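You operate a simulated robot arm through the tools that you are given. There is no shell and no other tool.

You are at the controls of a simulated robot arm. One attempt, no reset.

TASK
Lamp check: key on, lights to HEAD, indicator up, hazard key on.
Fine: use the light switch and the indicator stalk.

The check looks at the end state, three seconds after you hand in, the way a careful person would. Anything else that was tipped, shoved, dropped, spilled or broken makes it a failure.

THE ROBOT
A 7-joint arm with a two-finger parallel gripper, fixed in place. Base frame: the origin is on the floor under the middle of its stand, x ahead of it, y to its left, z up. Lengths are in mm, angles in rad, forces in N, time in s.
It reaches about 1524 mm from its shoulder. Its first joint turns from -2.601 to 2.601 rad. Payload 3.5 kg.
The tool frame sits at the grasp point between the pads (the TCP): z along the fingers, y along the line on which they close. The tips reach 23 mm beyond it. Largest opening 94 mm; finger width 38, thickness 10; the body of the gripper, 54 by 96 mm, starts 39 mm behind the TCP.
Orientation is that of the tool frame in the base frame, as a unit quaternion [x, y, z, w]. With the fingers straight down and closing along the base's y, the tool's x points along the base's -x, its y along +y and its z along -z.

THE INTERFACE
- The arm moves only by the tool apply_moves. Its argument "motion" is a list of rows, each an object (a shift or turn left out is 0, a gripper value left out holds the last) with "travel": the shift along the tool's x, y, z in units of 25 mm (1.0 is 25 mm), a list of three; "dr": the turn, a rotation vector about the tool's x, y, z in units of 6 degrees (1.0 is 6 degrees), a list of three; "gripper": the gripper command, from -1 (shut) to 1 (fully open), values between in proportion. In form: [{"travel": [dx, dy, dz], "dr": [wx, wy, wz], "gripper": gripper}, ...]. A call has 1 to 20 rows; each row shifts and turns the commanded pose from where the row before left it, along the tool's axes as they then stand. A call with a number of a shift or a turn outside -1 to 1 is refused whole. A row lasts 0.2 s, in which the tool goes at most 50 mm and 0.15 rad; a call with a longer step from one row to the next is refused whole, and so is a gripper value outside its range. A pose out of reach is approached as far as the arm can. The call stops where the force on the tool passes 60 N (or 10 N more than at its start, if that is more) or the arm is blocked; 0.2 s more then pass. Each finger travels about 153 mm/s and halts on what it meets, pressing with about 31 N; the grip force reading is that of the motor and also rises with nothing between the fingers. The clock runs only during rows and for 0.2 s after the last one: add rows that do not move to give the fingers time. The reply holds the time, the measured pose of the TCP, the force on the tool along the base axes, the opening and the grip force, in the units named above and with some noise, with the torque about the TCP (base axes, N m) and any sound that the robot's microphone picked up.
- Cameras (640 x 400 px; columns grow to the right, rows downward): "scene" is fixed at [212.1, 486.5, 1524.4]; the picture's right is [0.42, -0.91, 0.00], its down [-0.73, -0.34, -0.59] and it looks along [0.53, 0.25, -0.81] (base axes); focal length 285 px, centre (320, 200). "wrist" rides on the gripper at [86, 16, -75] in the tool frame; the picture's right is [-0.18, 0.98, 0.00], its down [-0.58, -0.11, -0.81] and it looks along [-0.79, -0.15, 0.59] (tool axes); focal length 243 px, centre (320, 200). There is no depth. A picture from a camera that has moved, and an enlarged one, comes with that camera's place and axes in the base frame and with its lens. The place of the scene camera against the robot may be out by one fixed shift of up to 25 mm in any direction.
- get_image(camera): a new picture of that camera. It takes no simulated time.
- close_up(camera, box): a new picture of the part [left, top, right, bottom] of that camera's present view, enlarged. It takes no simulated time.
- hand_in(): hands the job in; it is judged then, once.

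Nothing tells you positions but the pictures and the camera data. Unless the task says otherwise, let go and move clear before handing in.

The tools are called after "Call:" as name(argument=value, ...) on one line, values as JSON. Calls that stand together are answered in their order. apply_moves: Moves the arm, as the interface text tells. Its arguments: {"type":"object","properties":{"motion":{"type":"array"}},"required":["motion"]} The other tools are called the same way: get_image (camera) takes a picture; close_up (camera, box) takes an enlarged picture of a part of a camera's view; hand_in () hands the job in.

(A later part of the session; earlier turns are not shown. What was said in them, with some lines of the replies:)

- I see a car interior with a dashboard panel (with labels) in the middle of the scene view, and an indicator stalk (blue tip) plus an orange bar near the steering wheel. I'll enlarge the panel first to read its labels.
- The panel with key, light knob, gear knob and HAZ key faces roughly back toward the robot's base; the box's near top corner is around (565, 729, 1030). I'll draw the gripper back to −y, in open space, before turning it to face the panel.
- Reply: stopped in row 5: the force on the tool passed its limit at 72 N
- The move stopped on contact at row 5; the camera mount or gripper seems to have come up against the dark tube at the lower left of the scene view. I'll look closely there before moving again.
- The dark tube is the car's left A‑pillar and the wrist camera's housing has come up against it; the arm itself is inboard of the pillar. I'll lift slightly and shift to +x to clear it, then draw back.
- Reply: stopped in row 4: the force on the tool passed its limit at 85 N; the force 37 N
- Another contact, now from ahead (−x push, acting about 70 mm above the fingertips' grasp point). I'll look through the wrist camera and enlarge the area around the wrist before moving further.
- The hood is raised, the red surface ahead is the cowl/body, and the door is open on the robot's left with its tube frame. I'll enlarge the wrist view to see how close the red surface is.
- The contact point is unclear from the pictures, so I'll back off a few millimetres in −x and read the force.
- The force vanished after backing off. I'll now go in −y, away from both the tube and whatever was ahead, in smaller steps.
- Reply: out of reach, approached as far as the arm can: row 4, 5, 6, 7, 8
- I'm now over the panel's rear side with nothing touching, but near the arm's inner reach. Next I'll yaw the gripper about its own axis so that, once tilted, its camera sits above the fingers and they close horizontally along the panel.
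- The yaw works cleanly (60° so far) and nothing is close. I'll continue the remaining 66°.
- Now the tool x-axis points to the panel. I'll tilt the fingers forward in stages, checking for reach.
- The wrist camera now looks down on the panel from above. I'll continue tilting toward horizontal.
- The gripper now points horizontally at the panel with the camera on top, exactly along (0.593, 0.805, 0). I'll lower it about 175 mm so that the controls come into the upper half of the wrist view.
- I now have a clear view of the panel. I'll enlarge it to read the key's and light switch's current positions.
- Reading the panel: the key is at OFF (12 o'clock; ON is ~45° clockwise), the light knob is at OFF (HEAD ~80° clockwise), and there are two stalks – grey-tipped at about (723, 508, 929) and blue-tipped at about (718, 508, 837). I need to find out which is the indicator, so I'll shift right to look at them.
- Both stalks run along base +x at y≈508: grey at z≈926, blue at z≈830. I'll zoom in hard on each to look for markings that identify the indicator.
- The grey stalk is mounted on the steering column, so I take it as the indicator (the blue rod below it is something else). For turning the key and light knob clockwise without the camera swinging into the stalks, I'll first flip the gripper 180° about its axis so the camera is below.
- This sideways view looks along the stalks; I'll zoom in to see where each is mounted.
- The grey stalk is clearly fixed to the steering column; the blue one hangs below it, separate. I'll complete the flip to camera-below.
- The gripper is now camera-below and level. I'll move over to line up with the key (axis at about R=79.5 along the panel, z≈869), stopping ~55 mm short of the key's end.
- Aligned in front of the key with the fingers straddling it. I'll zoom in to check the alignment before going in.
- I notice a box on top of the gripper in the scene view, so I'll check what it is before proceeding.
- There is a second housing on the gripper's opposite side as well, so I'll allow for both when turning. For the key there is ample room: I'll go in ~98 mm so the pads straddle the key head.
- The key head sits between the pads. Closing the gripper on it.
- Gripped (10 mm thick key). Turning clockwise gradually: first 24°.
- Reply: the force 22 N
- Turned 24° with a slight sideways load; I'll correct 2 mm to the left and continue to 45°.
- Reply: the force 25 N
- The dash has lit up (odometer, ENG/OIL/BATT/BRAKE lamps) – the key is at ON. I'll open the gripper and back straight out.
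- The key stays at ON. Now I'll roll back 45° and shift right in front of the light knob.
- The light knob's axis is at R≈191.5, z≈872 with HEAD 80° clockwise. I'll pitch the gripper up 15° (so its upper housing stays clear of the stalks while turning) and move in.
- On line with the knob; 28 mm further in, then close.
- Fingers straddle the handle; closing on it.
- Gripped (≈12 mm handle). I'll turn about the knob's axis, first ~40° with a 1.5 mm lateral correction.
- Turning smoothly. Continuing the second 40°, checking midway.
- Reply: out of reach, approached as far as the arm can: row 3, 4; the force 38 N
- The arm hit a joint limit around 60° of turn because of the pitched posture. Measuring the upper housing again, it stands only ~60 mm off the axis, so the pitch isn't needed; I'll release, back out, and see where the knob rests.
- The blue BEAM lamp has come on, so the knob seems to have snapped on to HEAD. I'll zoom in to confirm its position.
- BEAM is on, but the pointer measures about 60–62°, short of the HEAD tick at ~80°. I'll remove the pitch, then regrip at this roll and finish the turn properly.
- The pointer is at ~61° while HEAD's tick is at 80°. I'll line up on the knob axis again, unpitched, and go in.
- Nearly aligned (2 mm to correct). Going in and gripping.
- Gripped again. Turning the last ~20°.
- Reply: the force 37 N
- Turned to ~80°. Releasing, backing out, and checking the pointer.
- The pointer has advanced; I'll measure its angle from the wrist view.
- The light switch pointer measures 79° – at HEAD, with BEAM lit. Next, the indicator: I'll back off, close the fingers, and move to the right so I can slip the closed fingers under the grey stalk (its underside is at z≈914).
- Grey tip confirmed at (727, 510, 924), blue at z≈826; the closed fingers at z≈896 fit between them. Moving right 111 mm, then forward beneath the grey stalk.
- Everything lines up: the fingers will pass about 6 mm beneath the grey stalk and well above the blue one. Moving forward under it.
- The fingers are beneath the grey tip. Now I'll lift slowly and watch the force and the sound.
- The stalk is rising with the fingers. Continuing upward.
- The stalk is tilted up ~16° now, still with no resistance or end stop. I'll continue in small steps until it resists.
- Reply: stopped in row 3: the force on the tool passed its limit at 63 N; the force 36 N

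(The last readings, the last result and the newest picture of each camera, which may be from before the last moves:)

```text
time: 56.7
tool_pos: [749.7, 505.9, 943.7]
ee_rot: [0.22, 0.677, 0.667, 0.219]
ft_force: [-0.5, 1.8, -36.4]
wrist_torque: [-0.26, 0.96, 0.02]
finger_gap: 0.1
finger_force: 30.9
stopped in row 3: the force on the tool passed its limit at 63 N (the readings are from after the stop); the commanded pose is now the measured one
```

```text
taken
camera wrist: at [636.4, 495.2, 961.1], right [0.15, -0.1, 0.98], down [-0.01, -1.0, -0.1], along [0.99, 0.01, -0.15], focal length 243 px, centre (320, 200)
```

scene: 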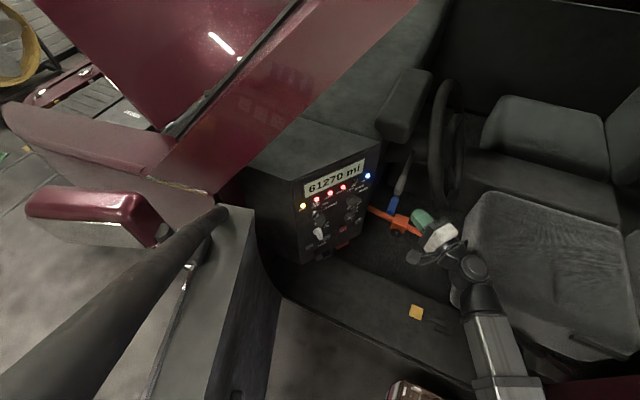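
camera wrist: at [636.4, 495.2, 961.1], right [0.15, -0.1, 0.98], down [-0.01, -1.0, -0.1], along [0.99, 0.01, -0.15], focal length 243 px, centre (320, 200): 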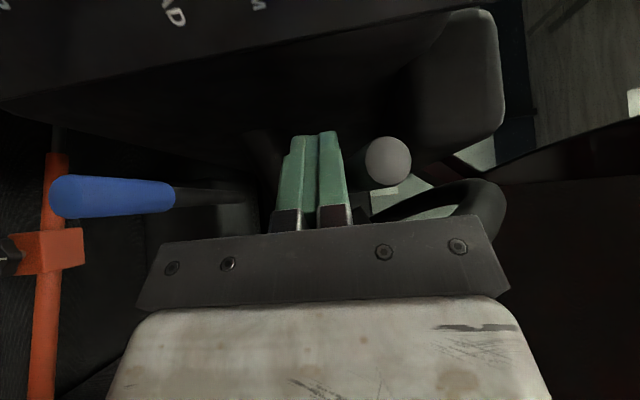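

The stalk reached its upper stop (36 N down on the tool). I'll lower the fingers and check that it stays up.

Call:
apply_moves(motion=[{"travel": [0, -0.4, 0]}, {"travel": [0, -0.5, 0]}, {"travel": [0, -0.5, 0]}, {"travel": [0, 0, 0]}])

Call:
get_image(camera="wrist")

Call:
close_up(camera="scene", box=[300, 130, 480, 250])

```text
time: 57.7
tool_pos: [749.8, 504.6, 911.9]
ee_rot: [0.22, 0.675, 0.669, 0.222]
ft_force: [-0.1, -0.1, -1.0]
wrist_torque: [0.03, 0.02, 0.03]
finger_gap: 0.2
finger_force: 31.4
```

```text
taken
camera wrist: at [636.1, 494.5, 928.2], right [0.15, -0.1, 0.98], down [-0.01, -1.0, -0.1], along [0.99, 0.01, -0.15], focal length 243 px, centre (320, 200)
```

wrist: 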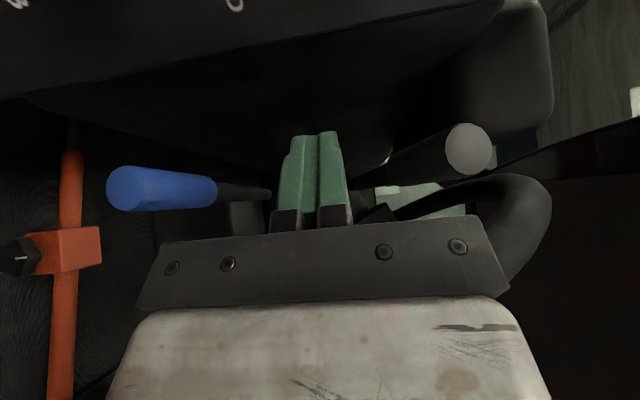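

```text
3.33 times, centred on (390, 190) of scene
camera zoom: at [212.1, 486.5, 1524.4], right [0.42, -0.91, 0.0], down [-0.73, -0.34, -0.59], along [0.53, 0.25, -0.81], focal length 949 px, centre (87, 233)
```

zoom: 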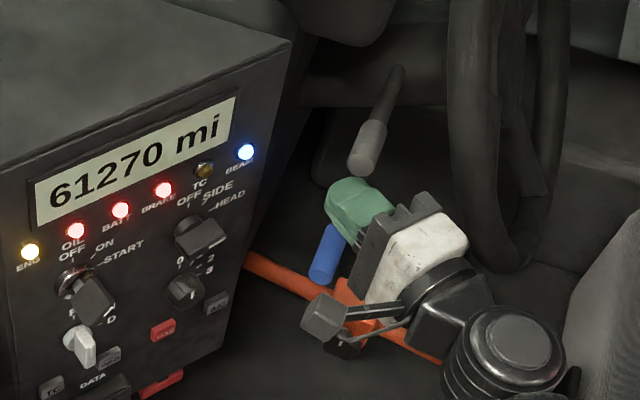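

The stalk stays up on its own. Now I'll back straight out from under it and move over toward the HAZ key (R≈177.5, z≈707 on the panel).

Call:
apply_moves(motion=[{"travel": [0, -0.1, -0.7]}, {"travel": [0, 0, -0.8]}, {"travel": [0, 0, -0.8]}, {"travel": [0, 0, -0.8]}, {"travel": [0, 0, -0.8]}, {"travel": [0.9, 0, 0]}, {"travel": [0.9, 0, 0]}, {"travel": [0.9, 0, 0]}, {"travel": [0.9, 0, 0]}, {"travel": [0.9, 0, 0]}, {"travel": [0.65, 0, 0]}, {"travel": [0, 0, 0]}])

Call:
get_image(camera="wrist")

Call:
get_image(camera="scene")

```text
time: 60.3
tool_pos: [585.2, 500.8, 910.2]
ee_rot: [0.22, 0.675, 0.669, 0.22]
ft_force: [0.1, 0.1, -0.2]
wrist_torque: [0.03, -0.02, -0.02]
finger_gap: 0.0
finger_force: 30.3
```

```text
taken
camera wrist: at [473.8, 491.9, 927.7], right [0.15, -0.1, 0.98], down [-0.01, -1.0, -0.1], along [0.99, 0.01, -0.15], focal length 243 px, centre (320, 200)
```

wrist: 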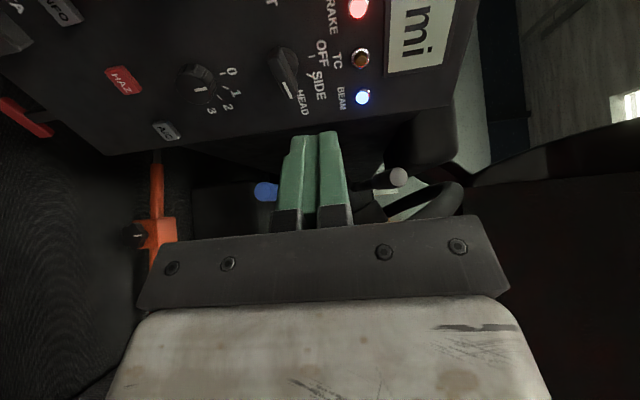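

```text
taken
```

scene: 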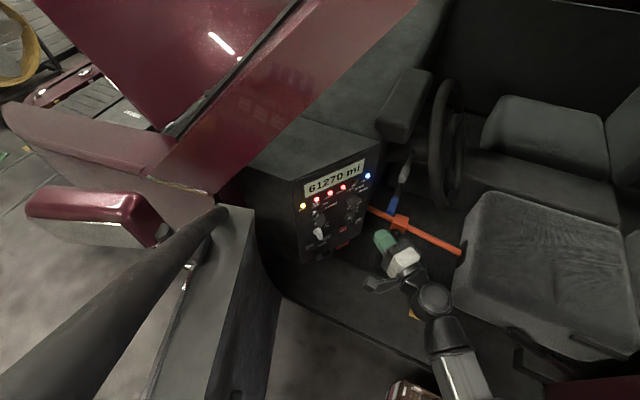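

Stalk is up, everything else is untouched. Descending 200 mm in open space to the HAZ key's height.

Call:
apply_moves(motion=[{"travel": [-0.1, -0.9, 0]}, {"travel": [0, -0.9, 0]}, {"travel": [0, -0.9, 0]}, {"travel": [0, -0.9, 0]}, {"travel": [0, -0.9, 0]}, {"travel": [0, -0.9, 0]}, {"travel": [0, -0.9, 0]}, {"travel": [0, -0.9, 0]}, {"travel": [0, -0.9, 0]}, {"travel": [0, 0, 0]}])

Call:
get_image(camera="wrist")

Call:
get_image(camera="scene")

```text
time: 62.5
tool_pos: [588.9, 497.3, 708.5]
ee_rot: [0.22, 0.675, 0.669, 0.22]
ft_force: [0.7, -0.5, -0.1]
wrist_torque: [0.02, -0.03, 0.01]
finger_gap: 0.0
finger_force: 30.6
```

```text
taken
camera wrist: at [476.2, 487.2, 725.0], right [0.15, -0.1, 0.98], down [-0.01, -1.0, -0.1], along [0.99, 0.01, -0.15], focal length 243 px, centre (320, 200)
```

wrist: 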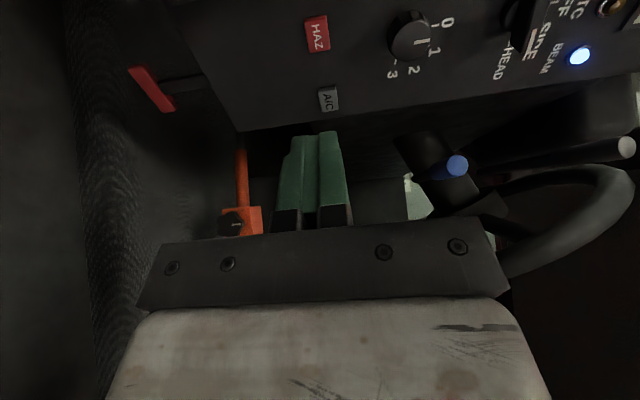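

```text
taken
```

scene: 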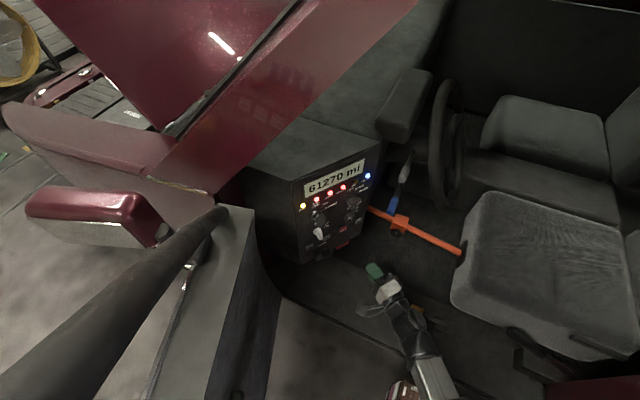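

I'm level with the HAZ key; I'll enlarge it to measure it and see its resting state.

Call:
close_up(camera="wrist", box=[280, 0, 380, 120])

Call:
close_up(camera="scene", box=[310, 200, 390, 270])

```text
3.33 times, centred on (330, 60) of wrist
camera zoom: at [476.2, 487.2, 725.0], right [0.15, -0.1, 0.98], down [-0.01, -1.0, -0.1], along [0.99, 0.01, -0.15], focal length 809 px, centre (287, 667)
```

zoom: 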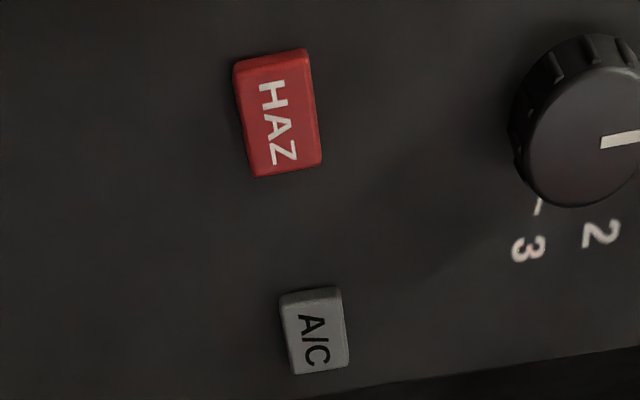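

```text
5.71 times, centred on (350, 235) of scene
camera zoom: at [212.1, 486.5, 1524.4], right [0.42, -0.91, 0.0], down [-0.73, -0.34, -0.59], along [0.53, 0.25, -0.81], focal length 1628 px, centre (149, 0)
```

zoom: 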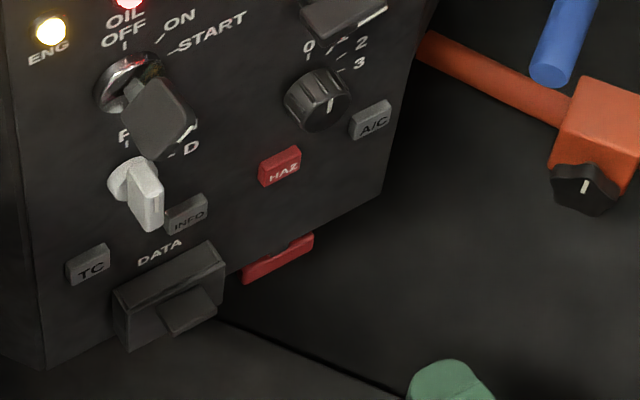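

HAZ is a ~27 × 17 mm key centred at R≈176.6, z≈706. I'll centre on it and move forward until ~15 mm short.

Call:
apply_moves(motion=[{"travel": [0.1, -0.1, 0.8]}, {"travel": [0, 0, 0.9]}, {"travel": [0, 0, 0.9]}, {"travel": [0, 0, 0.9]}, {"travel": [0, 0, 0.9]}, {"travel": [0, 0, 0.6]}, {"travel": [0, 0, 0]}])

Call:
get_image(camera="wrist")

Call:
close_up(camera="scene", box=[310, 200, 390, 270])

```text
time: 64.1
tool_pos: [663.0, 600.1, 706.1]
ee_rot: [0.221, 0.676, 0.668, 0.221]
ft_force: [0.5, -0.1, 0.0]
wrist_torque: [0.02, 0.03, -0.01]
finger_gap: 0.2
finger_force: 31.1
```

```text
taken
camera wrist: at [549.3, 590.4, 722.3], right [0.15, -0.1, 0.98], down [-0.01, -1.0, -0.1], along [0.99, 0.01, -0.15], focal length 243 px, centre (320, 200)
```

wrist: 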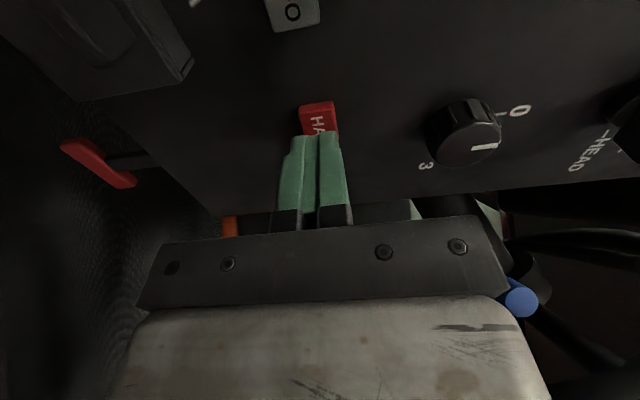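

```text
5.71 times, centred on (350, 235) of scene
camera zoom: at [212.1, 486.5, 1524.4], right [0.42, -0.91, 0.0], down [-0.73, -0.34, -0.59], along [0.53, 0.25, -0.81], focal length 1628 px, centre (149, 0)
```

zoom: 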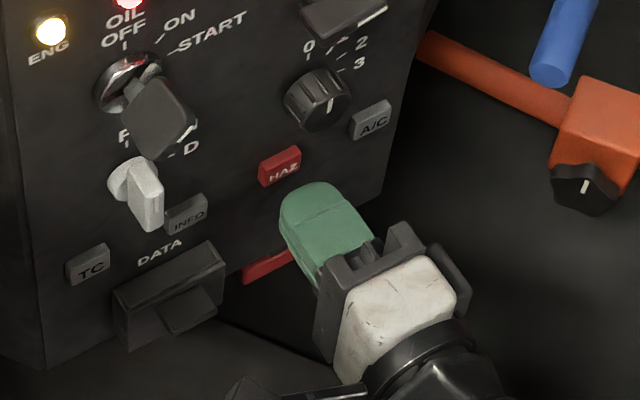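

Fingertips are centred on HAZ, ~15 mm short. Advancing gently in millimetre steps.

Call:
apply_moves(motion=[{"travel": [0.03, 0, 0.16]}, {"travel": [0, 0, 0.16]}, {"travel": [0, 0, 0.12]}, {"travel": [0, 0, 0]}])

Call:
close_up(camera="scene", box=[310, 200, 390, 270])

```text
time: 65.1
tool_pos: [667.9, 609.4, 704.6]
ee_rot: [0.22, 0.675, 0.669, 0.22]
ft_force: [-0.3, -0.7, -0.1]
wrist_torque: [0.01, -0.05, 0.0]
finger_gap: 0.0
finger_force: 30.8
```

```text
5.71 times, centred on (350, 235) of scene
camera zoom: at [212.1, 486.5, 1524.4], right [0.42, -0.91, 0.0], down [-0.73, -0.34, -0.59], along [0.53, 0.25, -0.81], focal length 1628 px, centre (149, 0)
```

zoom: 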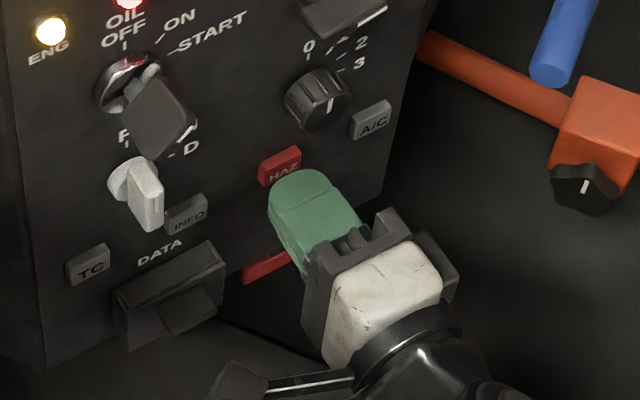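

Not yet in contact (tip at F≈910). Continuing in 1.5 mm steps.

Call:
apply_moves(motion=[{"travel": [0, 0.03, 0.06]}, {"travel": [0, 0, 0.06]}, {"travel": [0, 0, 0.06]}, {"travel": [0, 0, 0.06]}, {"travel": [0, 0, 0]}])

Call:
close_up(camera="scene", box=[310, 190, 390, 260])

```text
time: 66.3
tool_pos: [670.4, 613.7, 705.1]
ee_rot: [0.219, 0.676, 0.668, 0.22]
ft_force: [-0.7, 0.0, 0.2]
wrist_torque: [0.01, -0.01, 0.01]
finger_gap: 0.0
finger_force: 30.6
```

```text
5.71 times, centred on (350, 225) of scene
camera zoom: at [212.1, 486.5, 1524.4], right [0.42, -0.91, 0.0], down [-0.73, -0.34, -0.59], along [0.53, 0.25, -0.81], focal length 1628 px, centre (149, 57)
```

zoom: 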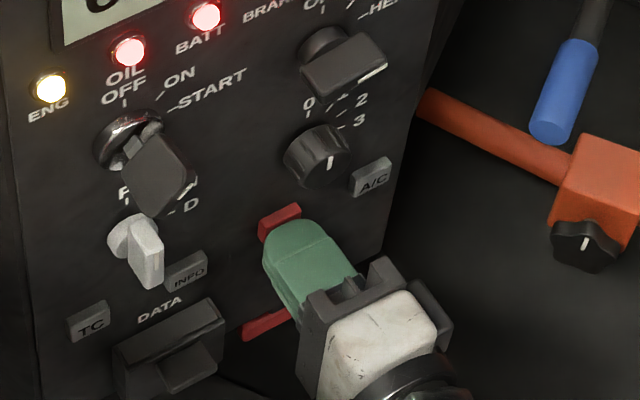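

Still no contact (tip at F≈914.6). A few more steps.

Call:
apply_moves(motion=[{"travel": [0, 0, 0.05]}, {"travel": [0, 0, 0.05]}, {"travel": [0, 0, 0.05]}, {"travel": [0, 0, 0]}])

Call:
close_up(camera="scene", box=[310, 190, 390, 260])

```text
time: 67.3
tool_pos: [673.8, 615.7, 705.6]
ee_rot: [0.22, 0.675, 0.668, 0.221]
ft_force: [-1.4, -1.5, 0.2]
wrist_torque: [0.06, 0.02, 0.01]
finger_gap: 0.1
finger_force: 31.1
heard: click
```

```text
5.71 times, centred on (350, 225) of scene
camera zoom: at [212.1, 486.5, 1524.4], right [0.42, -0.91, 0.0], down [-0.73, -0.34, -0.59], along [0.53, 0.25, -0.81], focal length 1628 px, centre (149, 57)
```

zoom: 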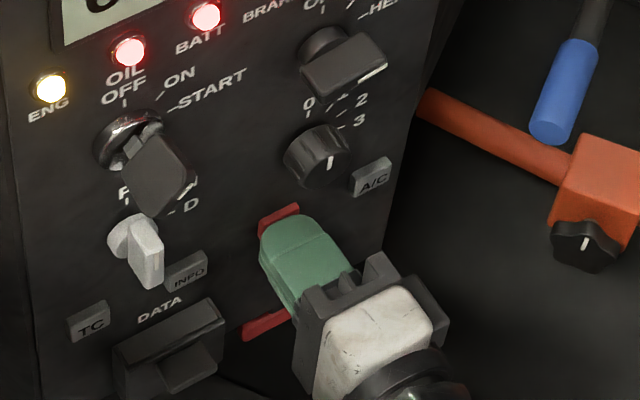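

A click – the key has been pressed through. I'll withdraw straight back and inspect it.

Call:
apply_moves(motion=[{"travel": [0, 0, -0.3]}, {"travel": [0, 0, -0.6]}, {"travel": [0, 0, -0.9]}, {"travel": [0, 0, -0.9]}, {"travel": [0, 0, -0.9]}, {"travel": [0, 0, -0.9]}, {"travel": [0, 0, 0]}])

Call:
get_image(camera="wrist")

Call:
close_up(camera="scene", box=[310, 190, 390, 260])

```text
time: 68.9
tool_pos: [606.2, 527.3, 707.5]
ee_rot: [0.22, 0.675, 0.669, 0.221]
ft_force: [0.1, -0.1, 0.1]
wrist_torque: [0.0, -0.01, -0.01]
finger_gap: 0.0
finger_force: 30.8
```

```text
taken
camera wrist: at [493.2, 517.3, 723.5], right [0.15, -0.1, 0.98], down [-0.01, -1.0, -0.1], along [0.99, 0.01, -0.15], focal length 243 px, centre (320, 200)
```

wrist: 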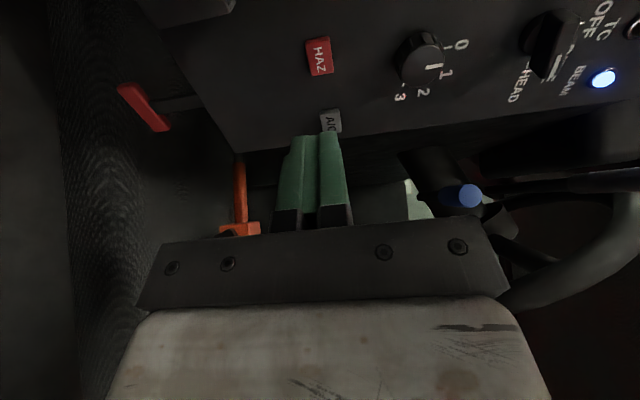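

```text
5.71 times, centred on (350, 225) of scene
camera zoom: at [212.1, 486.5, 1524.4], right [0.42, -0.91, 0.0], down [-0.73, -0.34, -0.59], along [0.53, 0.25, -0.81], focal length 1628 px, centre (149, 57)
```

zoom: 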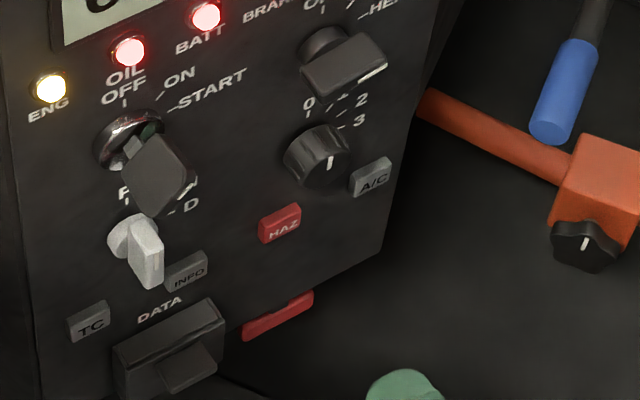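

HAZ has sprung back out to its rest position. I'll enlarge it in both cameras, and again after a moment, to see whether it now shows as on (lit or flashing).

Call:
close_up(camera="wrist", box=[280, 20, 360, 140])

Call:
close_up(camera="scene", box=[335, 215, 375, 245])

Call:
get_image(camera="scene")

```text
3.33 times, centred on (320, 80) of wrist
camera zoom: at [493.2, 517.3, 723.5], right [0.15, -0.1, 0.98], down [-0.01, -1.0, -0.1], along [0.99, 0.01, -0.15], focal length 809 px, centre (320, 600)
```

zoom: 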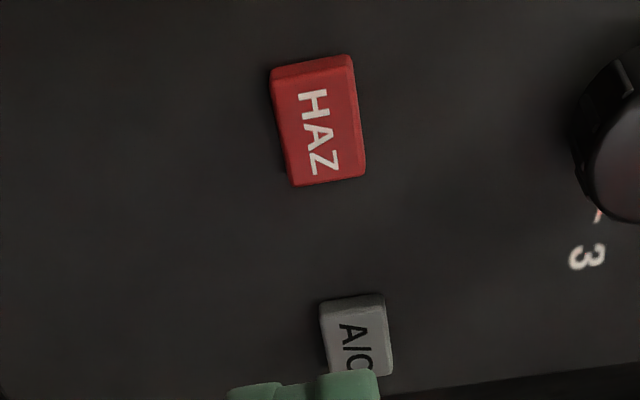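

```text
13.33 times, centred on (355, 230) of scene
camera zoom: at [212.1, 486.5, 1524.4], right [0.42, -0.91, 0.0], down [-0.73, -0.34, -0.59], along [0.53, 0.25, -0.81], focal length 3798 px, centre (-147, -200)
```

zoom: 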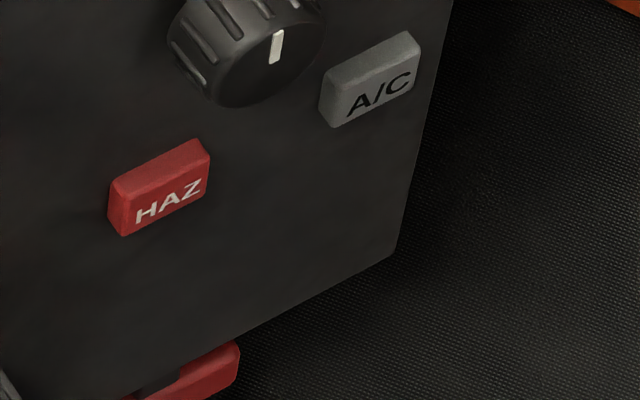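

```text
taken
```

scene: 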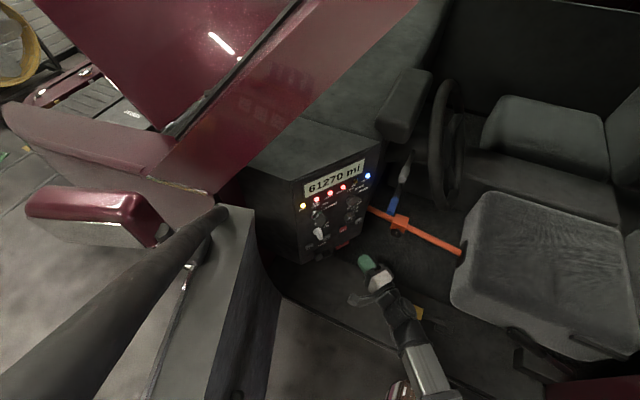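

No visible change on the key itself. I'll look at the car's outside lamps (front corner, mirror) for flashing, with a short pause between pictures.

Call:
close_up(camera="scene", box=[0, 40, 200, 260])

Call:
close_up(camera="scene", box=[290, 150, 390, 260])

Call:
apply_moves(motion=[{"travel": [0, 0, -0.4]}, {"travel": [0, 0, 0]}])

Call:
close_up(camera="scene", box=[290, 150, 390, 260])

Call:
close_up(camera="scene", box=[0, 40, 200, 260])

```text
1.82 times, centred on (100, 150) of scene
camera zoom: at [212.1, 486.5, 1524.4], right [0.42, -0.91, 0.0], down [-0.73, -0.34, -0.59], along [0.53, 0.25, -0.81], focal length 518 px, centre (720, 291)
```

zoom: 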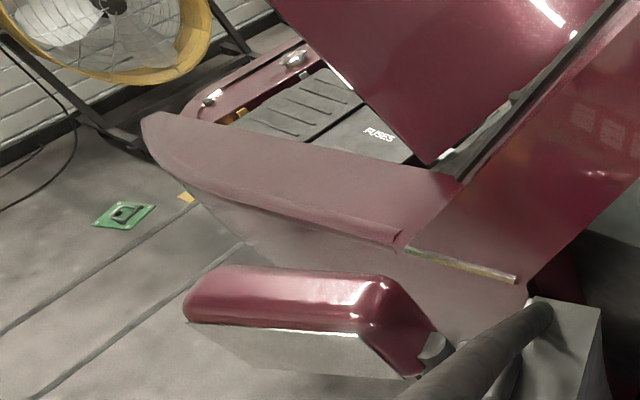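

```text
3.64 times, centred on (340, 205) of scene
camera zoom: at [212.1, 486.5, 1524.4], right [0.42, -0.91, 0.0], down [-0.73, -0.34, -0.59], along [0.53, 0.25, -0.81], focal length 1036 px, centre (247, 182)
```

zoom: 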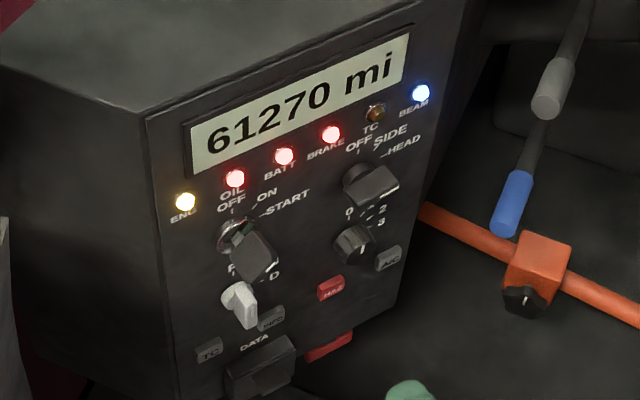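

```text
time: 69.5
tool_pos: [601.1, 519.1, 705.6]
ee_rot: [0.22, 0.675, 0.669, 0.221]
ft_force: [0.8, 0.0, -0.7]
wrist_torque: [0.02, 0.01, -0.01]
finger_gap: 0.2
finger_force: 31.3
```

```text
3.64 times, centred on (340, 205) of scene
camera zoom: at [212.1, 486.5, 1524.4], right [0.42, -0.91, 0.0], down [-0.73, -0.34, -0.59], along [0.53, 0.25, -0.81], focal length 1036 px, centre (247, 182)
```

zoom: 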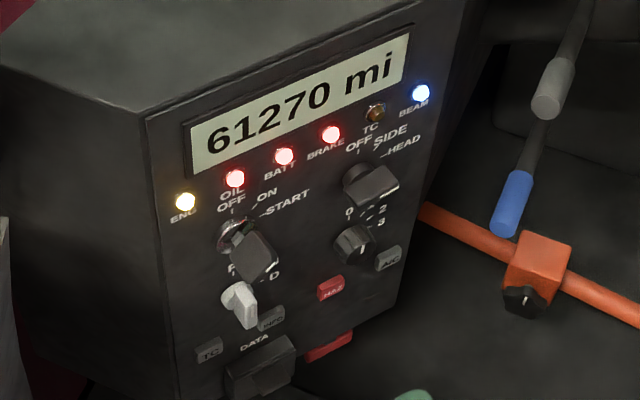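

```text
1.82 times, centred on (100, 150) of scene
camera zoom: at [212.1, 486.5, 1524.4], right [0.42, -0.91, 0.0], down [-0.73, -0.34, -0.59], along [0.53, 0.25, -0.81], focal length 518 px, centre (720, 291)
```

zoom: 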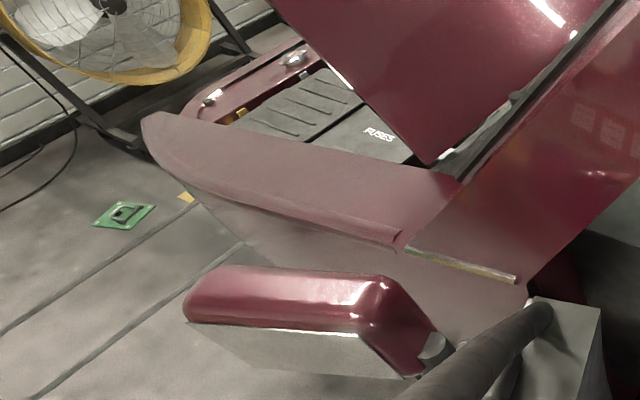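

All four are set: key at ON, lights at HEAD (BEAM lit), stalk resting up, and HAZ clicked once. I'll back the gripper well clear and take a last look.

Call:
apply_moves(motion=[{"travel": [0, 0, -0.8]}, {"travel": [0, 0, -0.8]}, {"travel": [0, 0, -0.8]}, {"travel": [0, 0, 0]}, {"travel": [0, 0, 0]}])

Call:
get_image(camera="scene")

Call:
get_image(camera="wrist")

Call:
close_up(camera="scene", box=[300, 130, 440, 260])

```text
time: 70.7
tool_pos: [564.5, 468.1, 707.3]
ee_rot: [0.219, 0.676, 0.668, 0.221]
ft_force: [-0.6, -0.3, -0.1]
wrist_torque: [-0.01, -0.04, -0.04]
finger_gap: 0.0
finger_force: 31.5
```

```text
taken
```

scene: 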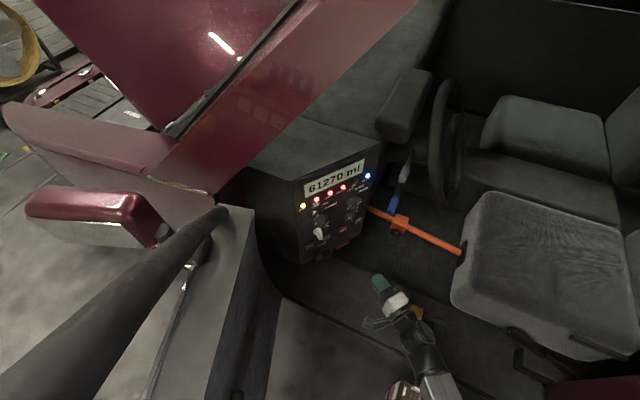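

```text
taken
camera wrist: at [452.0, 459.2, 723.6], right [0.15, -0.1, 0.98], down [-0.01, -1.0, -0.1], along [0.99, 0.01, -0.15], focal length 243 px, centre (320, 200)
```

wrist: 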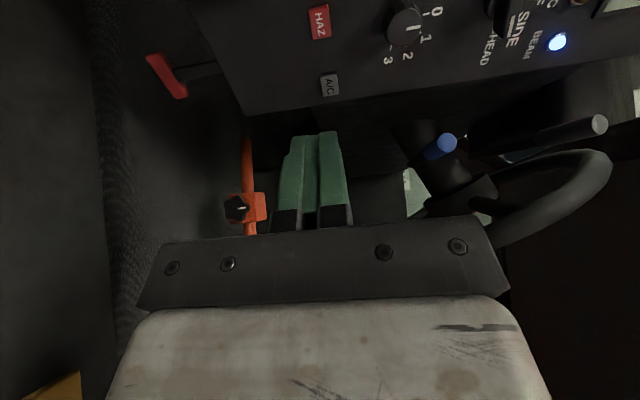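

```text
3.08 times, centred on (370, 195) of scene
camera zoom: at [212.1, 486.5, 1524.4], right [0.42, -0.91, 0.0], down [-0.73, -0.34, -0.59], along [0.53, 0.25, -0.81], focal length 876 px, centre (166, 215)
```

zoom: 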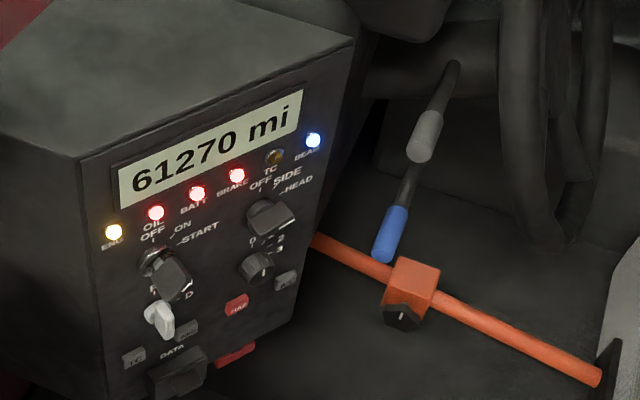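

The final view shows the dash live, BEAM lit, the light knob on HEAD, the indicator stalk up and HAZ clicked; the gripper is empty and well clear, and nothing else has moved. Handing in.

Call:
hand_in()

```text
The job is handed in.
```

I've handed the job in with all four settings made. Three show clearly in the pictures; the hazard I can only back up by the click.

- **Key:** it is at ON. The odometer and the ENG, OIL, BATT and BRAKE lamps came on when I turned it.
- **Lights:** the pointer measures about 79°, against about 80° for the HEAD mark. The blue BEAM lamp is lit.
- **Indicator:** I pushed the grey stalk up to its stop and it stays up. I took it to be the indicator because it is the one fixed to the steering column. Neither stalk is marked, and I left the blue one below it alone.
- **Hazard:** I pressed the HAZ key once and heard one click. The key sprang back and showed no light or flashing.

Early on, the arm touched things twice with more force than intended. The wrist camera bumped the dark tube by the open door, peaking at 72 N. The second contact peaked at 85 N, with something I could not identify. Nothing looked moved in the later pictures.

The gripper was empty and clear of everything when I handed in.
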